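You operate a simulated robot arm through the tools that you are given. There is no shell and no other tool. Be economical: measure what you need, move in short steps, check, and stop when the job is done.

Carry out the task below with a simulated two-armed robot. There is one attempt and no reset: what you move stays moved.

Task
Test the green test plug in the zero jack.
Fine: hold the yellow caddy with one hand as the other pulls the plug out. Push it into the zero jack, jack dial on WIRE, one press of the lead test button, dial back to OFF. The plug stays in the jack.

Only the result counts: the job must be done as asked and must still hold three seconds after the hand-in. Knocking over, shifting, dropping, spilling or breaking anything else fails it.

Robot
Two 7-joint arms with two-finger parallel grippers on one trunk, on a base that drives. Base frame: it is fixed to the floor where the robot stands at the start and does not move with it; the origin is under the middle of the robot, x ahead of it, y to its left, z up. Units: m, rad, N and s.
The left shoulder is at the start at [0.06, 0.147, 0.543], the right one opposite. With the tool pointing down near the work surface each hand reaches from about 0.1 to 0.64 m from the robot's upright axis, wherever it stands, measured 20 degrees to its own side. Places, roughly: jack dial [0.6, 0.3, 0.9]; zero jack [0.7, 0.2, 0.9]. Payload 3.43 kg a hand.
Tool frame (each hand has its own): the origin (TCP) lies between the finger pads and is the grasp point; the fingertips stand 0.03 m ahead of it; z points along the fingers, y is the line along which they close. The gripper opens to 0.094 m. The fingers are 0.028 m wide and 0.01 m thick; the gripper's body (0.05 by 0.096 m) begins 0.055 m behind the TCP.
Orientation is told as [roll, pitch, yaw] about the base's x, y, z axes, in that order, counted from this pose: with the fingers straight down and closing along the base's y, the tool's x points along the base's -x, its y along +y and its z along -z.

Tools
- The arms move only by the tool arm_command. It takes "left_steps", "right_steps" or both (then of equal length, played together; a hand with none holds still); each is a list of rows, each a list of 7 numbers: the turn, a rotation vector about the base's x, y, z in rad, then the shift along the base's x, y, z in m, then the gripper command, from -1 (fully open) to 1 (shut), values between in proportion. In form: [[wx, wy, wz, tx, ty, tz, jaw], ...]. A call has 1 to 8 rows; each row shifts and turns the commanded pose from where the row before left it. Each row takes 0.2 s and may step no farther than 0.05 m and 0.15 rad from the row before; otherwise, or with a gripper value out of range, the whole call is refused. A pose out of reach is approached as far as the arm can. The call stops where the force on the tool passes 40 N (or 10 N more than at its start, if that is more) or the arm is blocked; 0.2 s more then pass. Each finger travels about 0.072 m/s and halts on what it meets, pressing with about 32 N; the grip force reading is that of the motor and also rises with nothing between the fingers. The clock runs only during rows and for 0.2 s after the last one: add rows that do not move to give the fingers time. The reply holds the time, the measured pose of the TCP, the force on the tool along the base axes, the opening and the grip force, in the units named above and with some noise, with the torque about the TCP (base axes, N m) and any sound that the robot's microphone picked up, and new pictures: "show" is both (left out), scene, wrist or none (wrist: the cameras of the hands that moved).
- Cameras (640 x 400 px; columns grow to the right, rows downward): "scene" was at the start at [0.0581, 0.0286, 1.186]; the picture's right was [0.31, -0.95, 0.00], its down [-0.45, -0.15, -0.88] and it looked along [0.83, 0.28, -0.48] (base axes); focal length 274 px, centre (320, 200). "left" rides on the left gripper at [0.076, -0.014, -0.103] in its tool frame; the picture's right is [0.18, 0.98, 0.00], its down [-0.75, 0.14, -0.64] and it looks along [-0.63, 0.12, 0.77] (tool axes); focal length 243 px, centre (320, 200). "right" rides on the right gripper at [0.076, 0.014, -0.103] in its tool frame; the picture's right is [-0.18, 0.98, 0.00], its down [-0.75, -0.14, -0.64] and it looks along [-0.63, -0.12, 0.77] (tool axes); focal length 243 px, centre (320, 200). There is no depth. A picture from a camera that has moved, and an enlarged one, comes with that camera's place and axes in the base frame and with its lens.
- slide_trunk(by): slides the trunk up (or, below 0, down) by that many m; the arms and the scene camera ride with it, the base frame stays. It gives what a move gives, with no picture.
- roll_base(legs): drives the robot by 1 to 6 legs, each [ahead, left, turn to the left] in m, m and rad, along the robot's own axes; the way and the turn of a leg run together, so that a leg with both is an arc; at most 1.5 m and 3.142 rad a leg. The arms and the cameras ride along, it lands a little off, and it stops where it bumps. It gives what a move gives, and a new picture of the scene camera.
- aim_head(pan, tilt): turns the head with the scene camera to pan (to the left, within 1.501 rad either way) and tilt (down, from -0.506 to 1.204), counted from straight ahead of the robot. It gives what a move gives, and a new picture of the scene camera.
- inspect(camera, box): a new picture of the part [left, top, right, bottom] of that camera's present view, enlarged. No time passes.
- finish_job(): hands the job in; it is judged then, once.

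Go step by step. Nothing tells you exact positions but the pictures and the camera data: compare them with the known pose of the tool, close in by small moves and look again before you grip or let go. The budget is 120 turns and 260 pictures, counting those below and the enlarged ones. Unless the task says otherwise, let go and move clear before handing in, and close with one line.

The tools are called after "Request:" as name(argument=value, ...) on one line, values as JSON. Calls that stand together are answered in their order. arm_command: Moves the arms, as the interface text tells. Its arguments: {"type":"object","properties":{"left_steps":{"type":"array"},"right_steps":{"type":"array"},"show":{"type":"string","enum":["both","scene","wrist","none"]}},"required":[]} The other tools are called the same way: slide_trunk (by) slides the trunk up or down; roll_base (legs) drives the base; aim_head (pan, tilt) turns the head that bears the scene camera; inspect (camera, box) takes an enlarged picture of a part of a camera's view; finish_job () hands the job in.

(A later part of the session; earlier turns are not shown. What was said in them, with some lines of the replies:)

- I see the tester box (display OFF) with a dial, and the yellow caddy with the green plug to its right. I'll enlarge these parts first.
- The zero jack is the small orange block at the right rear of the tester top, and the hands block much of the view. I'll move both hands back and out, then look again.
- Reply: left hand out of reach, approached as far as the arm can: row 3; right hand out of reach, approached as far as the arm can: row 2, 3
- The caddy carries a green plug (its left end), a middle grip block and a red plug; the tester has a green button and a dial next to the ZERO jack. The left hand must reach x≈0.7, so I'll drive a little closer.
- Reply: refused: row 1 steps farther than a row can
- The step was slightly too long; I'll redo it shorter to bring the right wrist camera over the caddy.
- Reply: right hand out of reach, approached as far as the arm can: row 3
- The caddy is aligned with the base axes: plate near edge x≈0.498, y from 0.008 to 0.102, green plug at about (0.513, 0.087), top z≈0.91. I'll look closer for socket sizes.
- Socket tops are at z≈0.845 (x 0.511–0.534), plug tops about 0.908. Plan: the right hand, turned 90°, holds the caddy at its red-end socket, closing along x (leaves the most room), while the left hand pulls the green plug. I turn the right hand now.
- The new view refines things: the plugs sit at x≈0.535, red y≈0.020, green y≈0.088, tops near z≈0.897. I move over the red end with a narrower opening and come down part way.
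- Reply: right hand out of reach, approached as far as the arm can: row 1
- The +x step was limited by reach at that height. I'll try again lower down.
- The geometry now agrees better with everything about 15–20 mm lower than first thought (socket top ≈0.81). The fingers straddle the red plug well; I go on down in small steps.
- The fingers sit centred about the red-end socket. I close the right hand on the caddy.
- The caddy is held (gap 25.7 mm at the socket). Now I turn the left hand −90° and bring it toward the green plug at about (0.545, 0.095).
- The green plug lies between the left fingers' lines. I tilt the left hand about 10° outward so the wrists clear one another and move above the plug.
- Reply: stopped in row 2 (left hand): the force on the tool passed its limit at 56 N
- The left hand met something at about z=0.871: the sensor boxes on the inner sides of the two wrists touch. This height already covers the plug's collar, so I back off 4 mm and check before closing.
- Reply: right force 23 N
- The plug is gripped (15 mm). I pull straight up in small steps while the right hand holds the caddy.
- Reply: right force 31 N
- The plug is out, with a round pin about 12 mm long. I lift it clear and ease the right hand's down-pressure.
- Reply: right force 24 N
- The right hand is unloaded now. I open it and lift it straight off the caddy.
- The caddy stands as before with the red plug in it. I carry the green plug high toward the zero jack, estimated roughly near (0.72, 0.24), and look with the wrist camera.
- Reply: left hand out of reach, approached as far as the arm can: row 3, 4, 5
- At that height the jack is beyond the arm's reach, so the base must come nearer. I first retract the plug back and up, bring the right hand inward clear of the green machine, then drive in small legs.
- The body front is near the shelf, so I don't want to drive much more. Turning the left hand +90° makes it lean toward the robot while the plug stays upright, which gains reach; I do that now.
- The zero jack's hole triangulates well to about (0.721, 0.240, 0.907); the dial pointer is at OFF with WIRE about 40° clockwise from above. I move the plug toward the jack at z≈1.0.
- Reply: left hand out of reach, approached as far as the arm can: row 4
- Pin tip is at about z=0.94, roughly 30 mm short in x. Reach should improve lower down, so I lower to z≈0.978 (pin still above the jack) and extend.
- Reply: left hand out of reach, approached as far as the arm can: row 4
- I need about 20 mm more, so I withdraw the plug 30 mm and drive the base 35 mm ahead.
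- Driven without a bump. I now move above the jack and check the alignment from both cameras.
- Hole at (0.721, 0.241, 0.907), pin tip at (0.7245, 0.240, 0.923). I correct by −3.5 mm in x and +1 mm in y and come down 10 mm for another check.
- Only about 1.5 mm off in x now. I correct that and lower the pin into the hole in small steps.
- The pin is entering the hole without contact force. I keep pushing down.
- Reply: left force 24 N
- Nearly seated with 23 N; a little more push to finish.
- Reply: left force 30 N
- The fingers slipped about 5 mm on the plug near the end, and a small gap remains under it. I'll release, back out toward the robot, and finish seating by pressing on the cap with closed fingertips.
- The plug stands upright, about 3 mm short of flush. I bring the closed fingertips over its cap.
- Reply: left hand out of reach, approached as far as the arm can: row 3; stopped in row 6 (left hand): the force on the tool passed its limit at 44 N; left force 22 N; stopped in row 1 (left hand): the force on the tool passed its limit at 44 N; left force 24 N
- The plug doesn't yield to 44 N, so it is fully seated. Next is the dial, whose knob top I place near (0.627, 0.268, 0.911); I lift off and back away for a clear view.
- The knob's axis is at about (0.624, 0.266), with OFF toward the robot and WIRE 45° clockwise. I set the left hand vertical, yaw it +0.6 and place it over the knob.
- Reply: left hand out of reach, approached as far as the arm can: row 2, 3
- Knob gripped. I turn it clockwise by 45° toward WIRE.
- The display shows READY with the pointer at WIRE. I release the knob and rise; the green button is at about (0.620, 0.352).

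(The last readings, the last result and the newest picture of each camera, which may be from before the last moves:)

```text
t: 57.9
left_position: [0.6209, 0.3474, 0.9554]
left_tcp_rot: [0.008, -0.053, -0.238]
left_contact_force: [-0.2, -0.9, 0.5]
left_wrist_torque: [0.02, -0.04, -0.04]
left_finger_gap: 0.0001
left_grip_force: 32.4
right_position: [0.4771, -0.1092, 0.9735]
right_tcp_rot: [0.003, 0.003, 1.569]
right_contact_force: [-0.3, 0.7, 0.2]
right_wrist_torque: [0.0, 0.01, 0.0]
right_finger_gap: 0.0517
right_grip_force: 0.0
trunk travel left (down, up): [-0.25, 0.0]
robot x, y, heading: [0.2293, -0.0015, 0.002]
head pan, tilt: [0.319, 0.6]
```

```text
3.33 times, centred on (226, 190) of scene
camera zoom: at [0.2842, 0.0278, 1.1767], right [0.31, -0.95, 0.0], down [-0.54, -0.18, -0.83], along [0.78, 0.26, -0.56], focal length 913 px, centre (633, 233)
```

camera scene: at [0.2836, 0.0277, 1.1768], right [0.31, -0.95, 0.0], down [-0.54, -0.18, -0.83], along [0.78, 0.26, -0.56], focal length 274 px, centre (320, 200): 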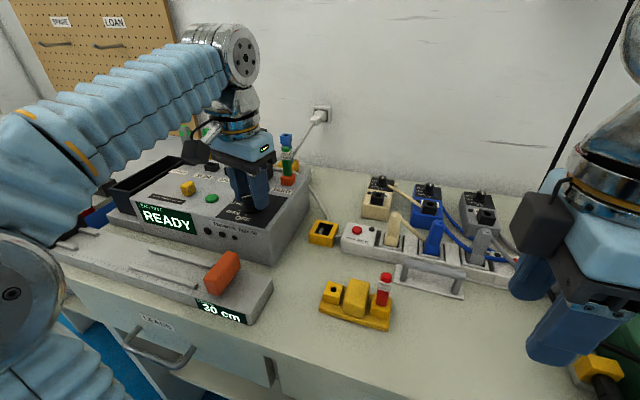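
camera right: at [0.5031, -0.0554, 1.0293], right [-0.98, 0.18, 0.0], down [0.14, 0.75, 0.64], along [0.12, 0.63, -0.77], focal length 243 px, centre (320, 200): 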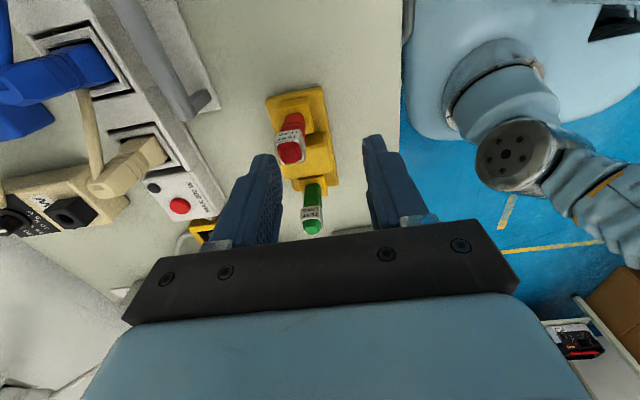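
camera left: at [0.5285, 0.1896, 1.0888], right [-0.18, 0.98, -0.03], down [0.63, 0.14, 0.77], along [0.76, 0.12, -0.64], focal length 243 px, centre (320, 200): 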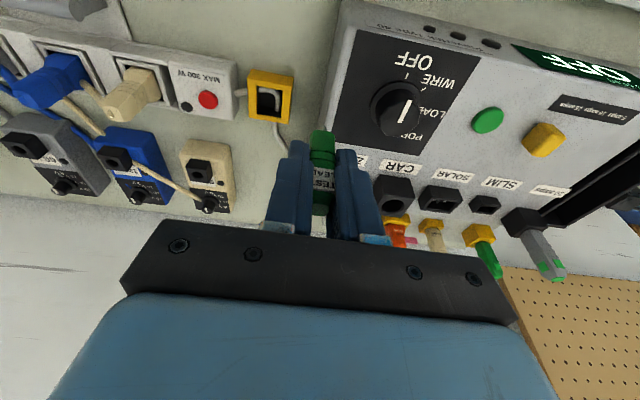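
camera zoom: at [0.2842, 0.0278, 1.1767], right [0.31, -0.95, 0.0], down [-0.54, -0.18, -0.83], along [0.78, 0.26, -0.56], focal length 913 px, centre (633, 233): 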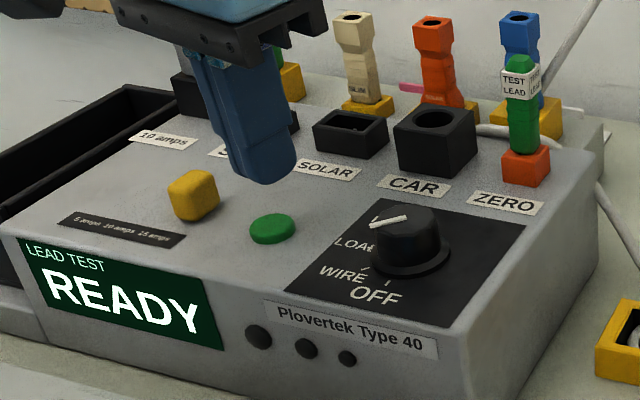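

Request:
arm_command(left_steps=[[0, 0, 0, -0.001, 0.004, -0.01, 1], [0, 0, 0, 0, 0.0, -0.01, 1], [0, 0, 0, 0, 0, -0.004, 1]], show="none")

Request:
inspect(camera="left", box=[240, 40, 400, 200])

Request:
inspect(camera="scene", box=[150, 150, 278, 250])

```text
t: 58.7
left_position: [0.6188, 0.3513, 0.9324]
left_tcp_rot: [0.009, -0.05, -0.238]
left_contact_force: [0.0, 0.4, 0.3]
left_wrist_torque: [0.02, -0.02, 0.01]
left_finger_gap: 0.0
left_grip_force: 31.7
right_position: [0.4771, -0.1089, 0.9747]
right_tcp_rot: [0.003, 0.003, 1.569]
right_contact_force: [-0.2, 0.5, -0.1]
right_wrist_torque: [-0.03, -0.01, -0.04]
right_finger_gap: 0.0516
right_grip_force: 0.1
trunk travel left (down, up): [-0.25, 0.0]
robot x, y, heading: [0.2253, 0.0012, 0.006]
head pan, tilt: [0.319, 0.6]
```

```text
2.50 times, centred on (320, 120) of left
camera zoom: at [0.537, 0.3554, 1.0323], right [0.05, 1.0, 0.0], down [0.73, -0.04, 0.68], along [0.68, -0.04, -0.73], focal length 606 px, centre (320, 400)
```

zoom: 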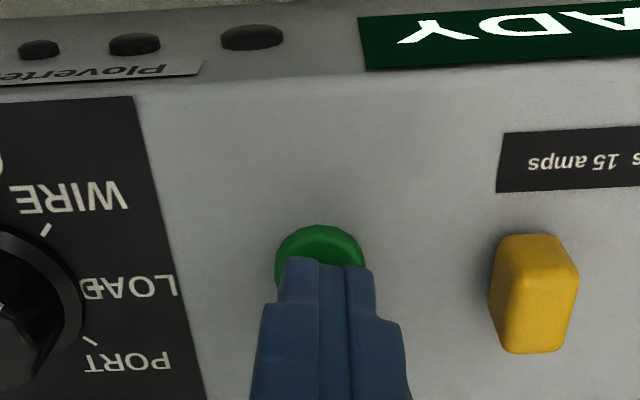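

```text
4.00 times, centred on (214, 200) of scene
camera zoom: at [0.2843, 0.028, 1.1767], right [0.31, -0.95, 0.0], down [-0.54, -0.18, -0.83], along [0.78, 0.26, -0.56], focal length 1096 px, centre (744, 200)
```

zoom: 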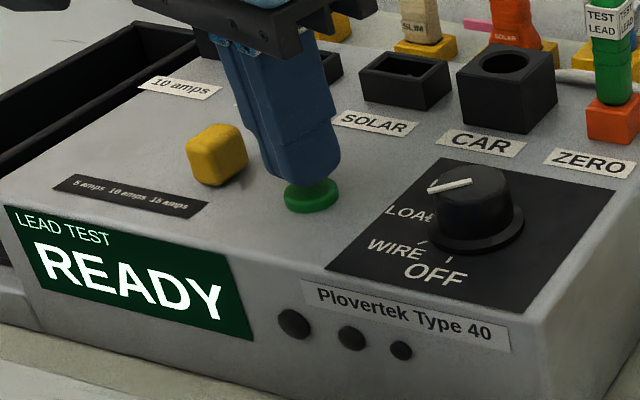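

The fingertips are right above the button. I press down once and come back up in the same motion.

Request:
arm_command(left_steps=[[0, 0, 0, -0.001, 0, -0.003, 1], [0, 0, 0, 0, 0.0, -0.002, 1], [0, 0, 0, 0, 0, -0.002, 1], [0, 0, 0, 0, 0, -0.002, 1], [0, 0, 0, 0, 0, -0.002, 1]], show="none")

Request:
inspect(camera="scene", box=[150, 150, 278, 250])

```text
t: 59.9
left_position: [0.6177, 0.3501, 0.922]
left_tcp_rot: [0.01, -0.051, -0.236]
left_contact_force: [2.0, 0.8, 7.4]
left_wrist_torque: [0.04, 0.02, -0.02]
left_finger_gap: 0.0
left_grip_force: 32.2
right_position: [0.4779, -0.108, 0.9731]
right_tcp_rot: [0.002, 0.004, 1.569]
right_contact_force: [0.5, -0.5, -0.2]
right_wrist_torque: [0.0, 0.0, -0.02]
right_finger_gap: 0.0519
right_grip_force: 0.2
trunk travel left (down, up): [-0.25, 0.0]
robot x, y, heading: [0.2292, -0.0008, 0.002]
head pan, tilt: [0.319, 0.6]
heard: click
```

```text
4.00 times, centred on (214, 200) of scene
camera zoom: at [0.2841, 0.0277, 1.1768], right [0.31, -0.95, 0.0], down [-0.54, -0.18, -0.83], along [0.78, 0.26, -0.56], focal length 1096 px, centre (744, 200)
```

zoom: 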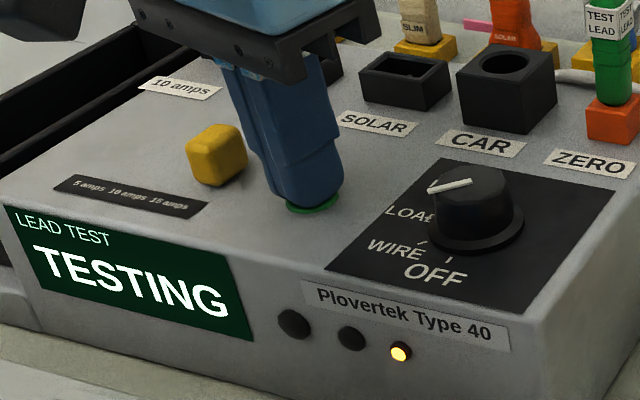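

A click was heard and the display shows TESTING. I lift off straight up and let the test run.

Request:
arm_command(left_steps=[[0, 0, 0, 0, 0, 0.015, 1], [0, 0, 0, 0, 0.0, 0.015, 1], [0, 0, 0, 0, 0, 0, 0.5], [0, 0, 0, 0, 0, 0, 0], [0, 0, 0, 0, 0, 0, -0.15], [0, 0, 0, 0, 0, 0, -0.15], [0, 0, 0, 0, 0, 0, -0.15], [0, 0, 0, 0, 0, 0, -0.15]], show="none")

Request:
inspect(camera="scene", box=[150, 150, 278, 250])

```text
t: 61.7
left_position: [0.6182, 0.3504, 0.9526]
left_tcp_rot: [0.009, -0.051, -0.239]
left_contact_force: [-1.2, 0.4, 0.0]
left_wrist_torque: [0.0, 0.0, -0.02]
left_finger_gap: 0.0541
left_grip_force: 0.0
right_position: [0.4762, -0.108, 0.974]
right_tcp_rot: [0.003, 0.002, 1.568]
right_contact_force: [0.0, 0.7, -0.1]
right_wrist_torque: [-0.02, 0.04, 0.02]
right_finger_gap: 0.0516
right_grip_force: 0.1
trunk travel left (down, up): [-0.25, 0.0]
robot x, y, heading: [0.2291, 0.0011, -0.001]
head pan, tilt: [0.319, 0.6]
```

```text
4.00 times, centred on (214, 200) of scene
camera zoom: at [0.2842, 0.0279, 1.1767], right [0.31, -0.95, 0.0], down [-0.54, -0.18, -0.83], along [0.78, 0.26, -0.56], focal length 1096 px, centre (744, 200)
```

zoom: 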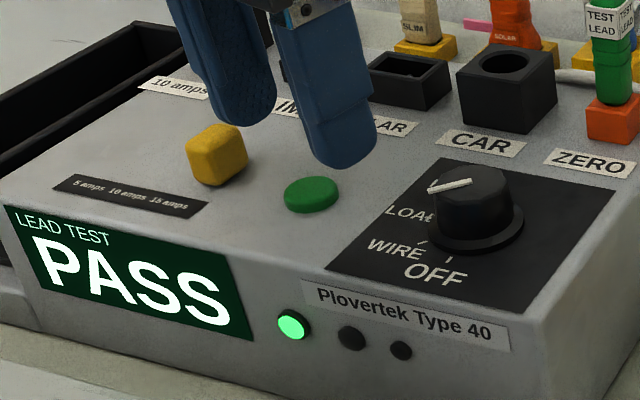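

The test shows PASS. I return to the knob to turn it back to OFF.

Request:
arm_command(left_steps=[[0, 0, 0, 0.001, -0.02, 0.006, -0.15], [0, 0, 0, 0.002, -0.03, 0, -0.15], [0, 0, 0, 0.001, -0.0345, 0, -0.15], [0, 0, 0, 0, 0, 0, -0.15]], show="none")

Request:
inspect(camera="left", box=[200, 40, 440, 240])

```text
t: 62.7
left_position: [0.6222, 0.2634, 0.958]
left_tcp_rot: [0.008, -0.05, -0.237]
left_contact_force: [0.1, 0.8, -0.6]
left_wrist_torque: [0.0, 0.01, 0.03]
left_finger_gap: 0.0541
left_grip_force: 0.1
right_position: [0.4767, -0.1096, 0.9729]
right_tcp_rot: [0.004, 0.003, 1.569]
right_contact_force: [-0.4, -0.1, -0.4]
right_wrist_torque: [0.0, -0.03, -0.01]
right_finger_gap: 0.0518
right_grip_force: 0.0
trunk travel left (down, up): [-0.25, 0.0]
robot x, y, heading: [0.2289, -0.001, 0.002]
head pan, tilt: [0.319, 0.6]
```

```text
2.00 times, centred on (320, 140) of left
camera zoom: at [0.5394, 0.2678, 1.0587], right [0.05, 1.0, 0.0], down [0.73, -0.04, 0.68], along [0.68, -0.04, -0.73], focal length 485 px, centre (320, 320)
```

zoom: 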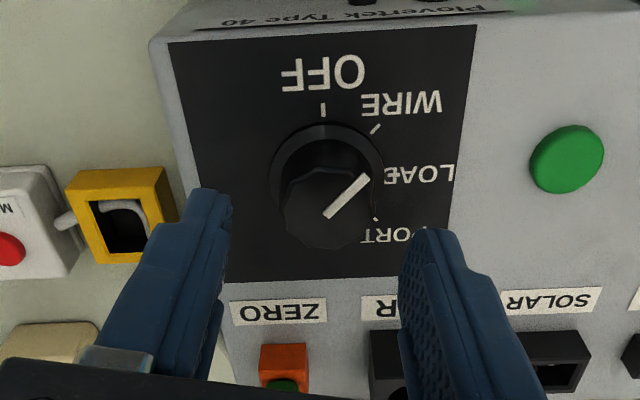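

Request:
arm_command(left_steps=[[0, 0, 0, 0, 0.002, -0.01, -0.15], [0, 0, 0, 0, 0.0, -0.01, -0.15], [0, 0, 0, 0, 0, -0.01, -0.15], [0, 0, 0, 0, 0, 0, 0.2], [0, 0, 0, 0, 0, 0, 0.8], [0, 0, 0, 0, 0, 0, 0.8]], show="none")

Request:
inspect(camera="left", box=[200, 40, 440, 240])

```text
t: 64.1
left_position: [0.6207, 0.2656, 0.9279]
left_tcp_rot: [0.008, -0.051, -0.238]
left_contact_force: [-4.0, -8.6, -6.2]
left_wrist_torque: [-1.0, -0.18, 0.0]
left_finger_gap: 0.034
left_grip_force: 45.5
right_position: [0.4771, -0.1086, 0.9734]
right_tcp_rot: [0.004, 0.002, 1.57]
right_contact_force: [0.3, -0.2, 0.6]
right_wrist_torque: [0.01, 0.0, 0.05]
right_finger_gap: 0.0518
right_grip_force: 0.0
trunk travel left (down, up): [-0.25, 0.0]
robot x, y, heading: [0.2308, -0.0011, 0.0]
head pan, tilt: [0.319, 0.6]
```

```text
2.00 times, centred on (320, 140) of left
camera zoom: at [0.5393, 0.2706, 1.0282], right [0.05, 1.0, 0.0], down [0.73, -0.04, 0.68], along [0.68, -0.04, -0.73], focal length 485 px, centre (320, 320)
```

zoom: 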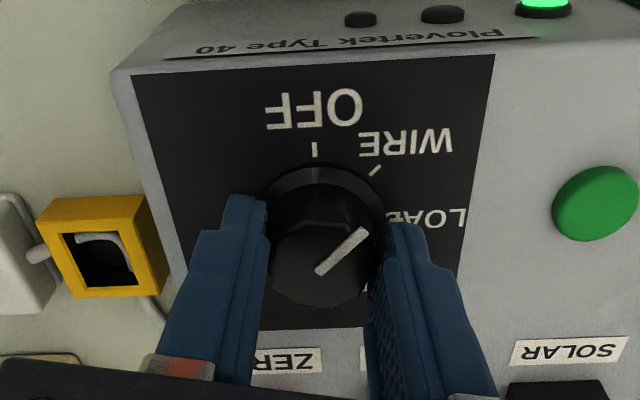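

Request:
arm_command(left_steps=[[0, 0, 0.13, 0, 0, 0, 0.8], [0, 0, 0.13, 0, 0.0, 0, 0.8], [0, 0, 0.13, 0, 0, 0, 0.8], [0, 0, 0.13, 0, 0, 0, 0.8], [0, 0, 0.13, 0, 0, 0, 0.8], [0, 0, 0.135, 0, 0, 0, 0.8], [0, 0, 0, 0, 0, 0, 0.8]], show="none")

Request:
inspect(camera="left", box=[200, 40, 440, 240])

Request:
inspect(camera="scene", box=[130, 130, 322, 250])

```text
t: 65.7
left_position: [0.6218, 0.266, 0.929]
left_tcp_rot: [0.008, -0.049, 0.547]
left_contact_force: [-10.8, -24.4, -23.6]
left_wrist_torque: [-1.05, -0.02, -0.01]
left_finger_gap: 0.0339
left_grip_force: 45.1
right_position: [0.4766, -0.1091, 0.9727]
right_tcp_rot: [0.005, 0.003, 1.57]
right_contact_force: [0.5, -0.4, -0.5]
right_wrist_torque: [-0.02, 0.02, -0.01]
right_finger_gap: 0.0517
right_grip_force: 0.0
trunk travel left (down, up): [-0.25, 0.0]
robot x, y, heading: [0.2285, 0.0002, -0.005]
head pan, tilt: [0.319, 0.6]
```

```text
2.00 times, centred on (320, 140) of left
camera zoom: at [0.5608, 0.2104, 1.0285], right [-0.67, 0.74, 0.0], down [0.55, 0.49, 0.68], along [0.5, 0.45, -0.73], focal length 485 px, centre (320, 320)
```

zoom: 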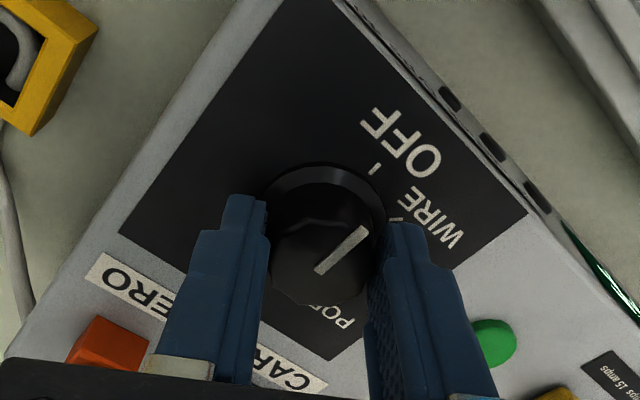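

```text
3.33 times, centred on (226, 190) of scene
camera zoom: at [0.2842, 0.0263, 1.1766], right [0.31, -0.95, 0.0], down [-0.54, -0.18, -0.83], along [0.78, 0.26, -0.56], focal length 913 px, centre (633, 233)
```

zoom: 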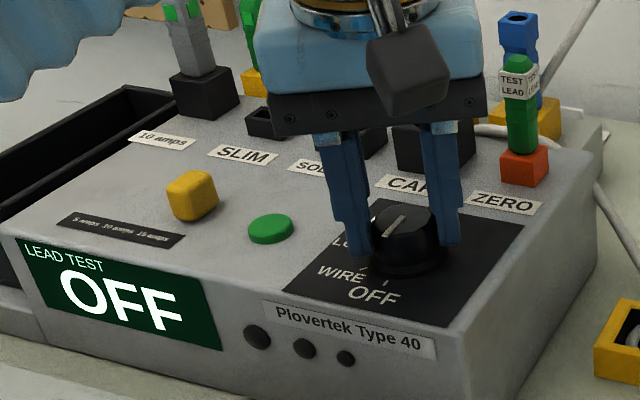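

The display reads OFF again. There's some residual upward pull on the knob, so I ease it before opening and lift away.

Request:
arm_command(left_steps=[[0, 0, 0, -0.0005, -0.001, -0.001, 0.8], [0, 0, 0, 0, 0, 0, 0.8]], show="none")

Request:
arm_command(left_steps=[[0, 0, 0, 0, 0, 0, 0.3], [0, 0, 0, 0, 0, 0, -0.1], [0, 0, 0, 0, 0, 0, -0.15], [0, 0, 0, 0, 0, 0.015, -0.15], [0, 0, 0, 0, 0, 0.02, -0.15], [0, 0, 0, -0.02, 0, 0.02, -0.15], [0, 0, 0, -0.04, 0, 0.01, -0.15], [0, 0, 0, -0.04, 0, 0, -0.15]], show="scene")

Request:
inspect(camera="scene", box=[130, 130, 322, 250])

```text
t: 66.3
left_position: [0.6209, 0.2651, 0.9285]
left_tcp_rot: [0.007, -0.052, 0.549]
left_contact_force: [0.1, -17.8, -4.4]
left_wrist_torque: [-1.68, 0.78, -0.05]
left_finger_gap: 0.0338
left_grip_force: 45.2
right_position: [0.4769, -0.1096, 0.9747]
right_tcp_rot: [0.004, 0.005, 1.568]
right_contact_force: [0.0, 0.0, -0.6]
right_wrist_torque: [0.01, 0.0, -0.01]
right_finger_gap: 0.0517
right_grip_force: 0.1
trunk travel left (down, up): [-0.25, 0.0]
robot x, y, heading: [0.2274, 0.0026, 0.001]
head pan, tilt: [0.319, 0.6]
```

```text
t: 68.1
left_position: [0.5221, 0.2689, 0.9928]
left_tcp_rot: [0.009, -0.051, 0.547]
left_contact_force: [0.4, 0.1, 0.5]
left_wrist_torque: [-0.02, 0.0, -0.05]
left_finger_gap: 0.0541
left_grip_force: 0.1
right_position: [0.4766, -0.1087, 0.9732]
right_tcp_rot: [0.002, 0.002, 1.569]
right_contact_force: [0.6, 0.3, 0.7]
right_wrist_torque: [-0.03, -0.01, -0.02]
right_finger_gap: 0.0517
right_grip_force: 0.1
trunk travel left (down, up): [-0.25, 0.0]
robot x, y, heading: [0.2291, -0.0039, -0.0]
head pan, tilt: [0.319, 0.6]
camera scene: at [0.2845, 0.0278, 1.1767], right [0.31, -0.95, 0.0], down [-0.54, -0.18, -0.82], along [0.78, 0.26, -0.57], focal length 274 px, centre (320, 200)
```

scene: 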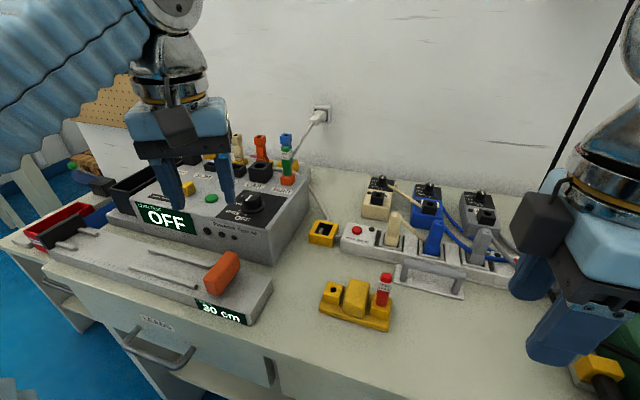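

```text
3.33 times, centred on (226, 190) of scene
camera zoom: at [0.2845, 0.0278, 1.1767], right [0.31, -0.95, 0.0], down [-0.54, -0.18, -0.82], along [0.78, 0.26, -0.57], focal length 913 px, centre (633, 233)
```

zoom: 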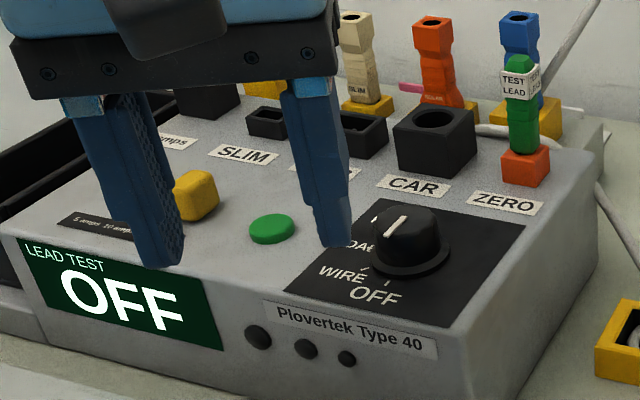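

The plug stands in the zero jack, the dial and display read OFF, the caddy is in place and both hands are clear. I hand the job in.

Request:
finish_job()

```text
The job is handed in.
```

The green test plug was pulled while the right hand held the caddy, pushed into the zero jack and tested on WIRE with one press. The display showed PASS, the dial is back on OFF, and the plug is still in the jack.
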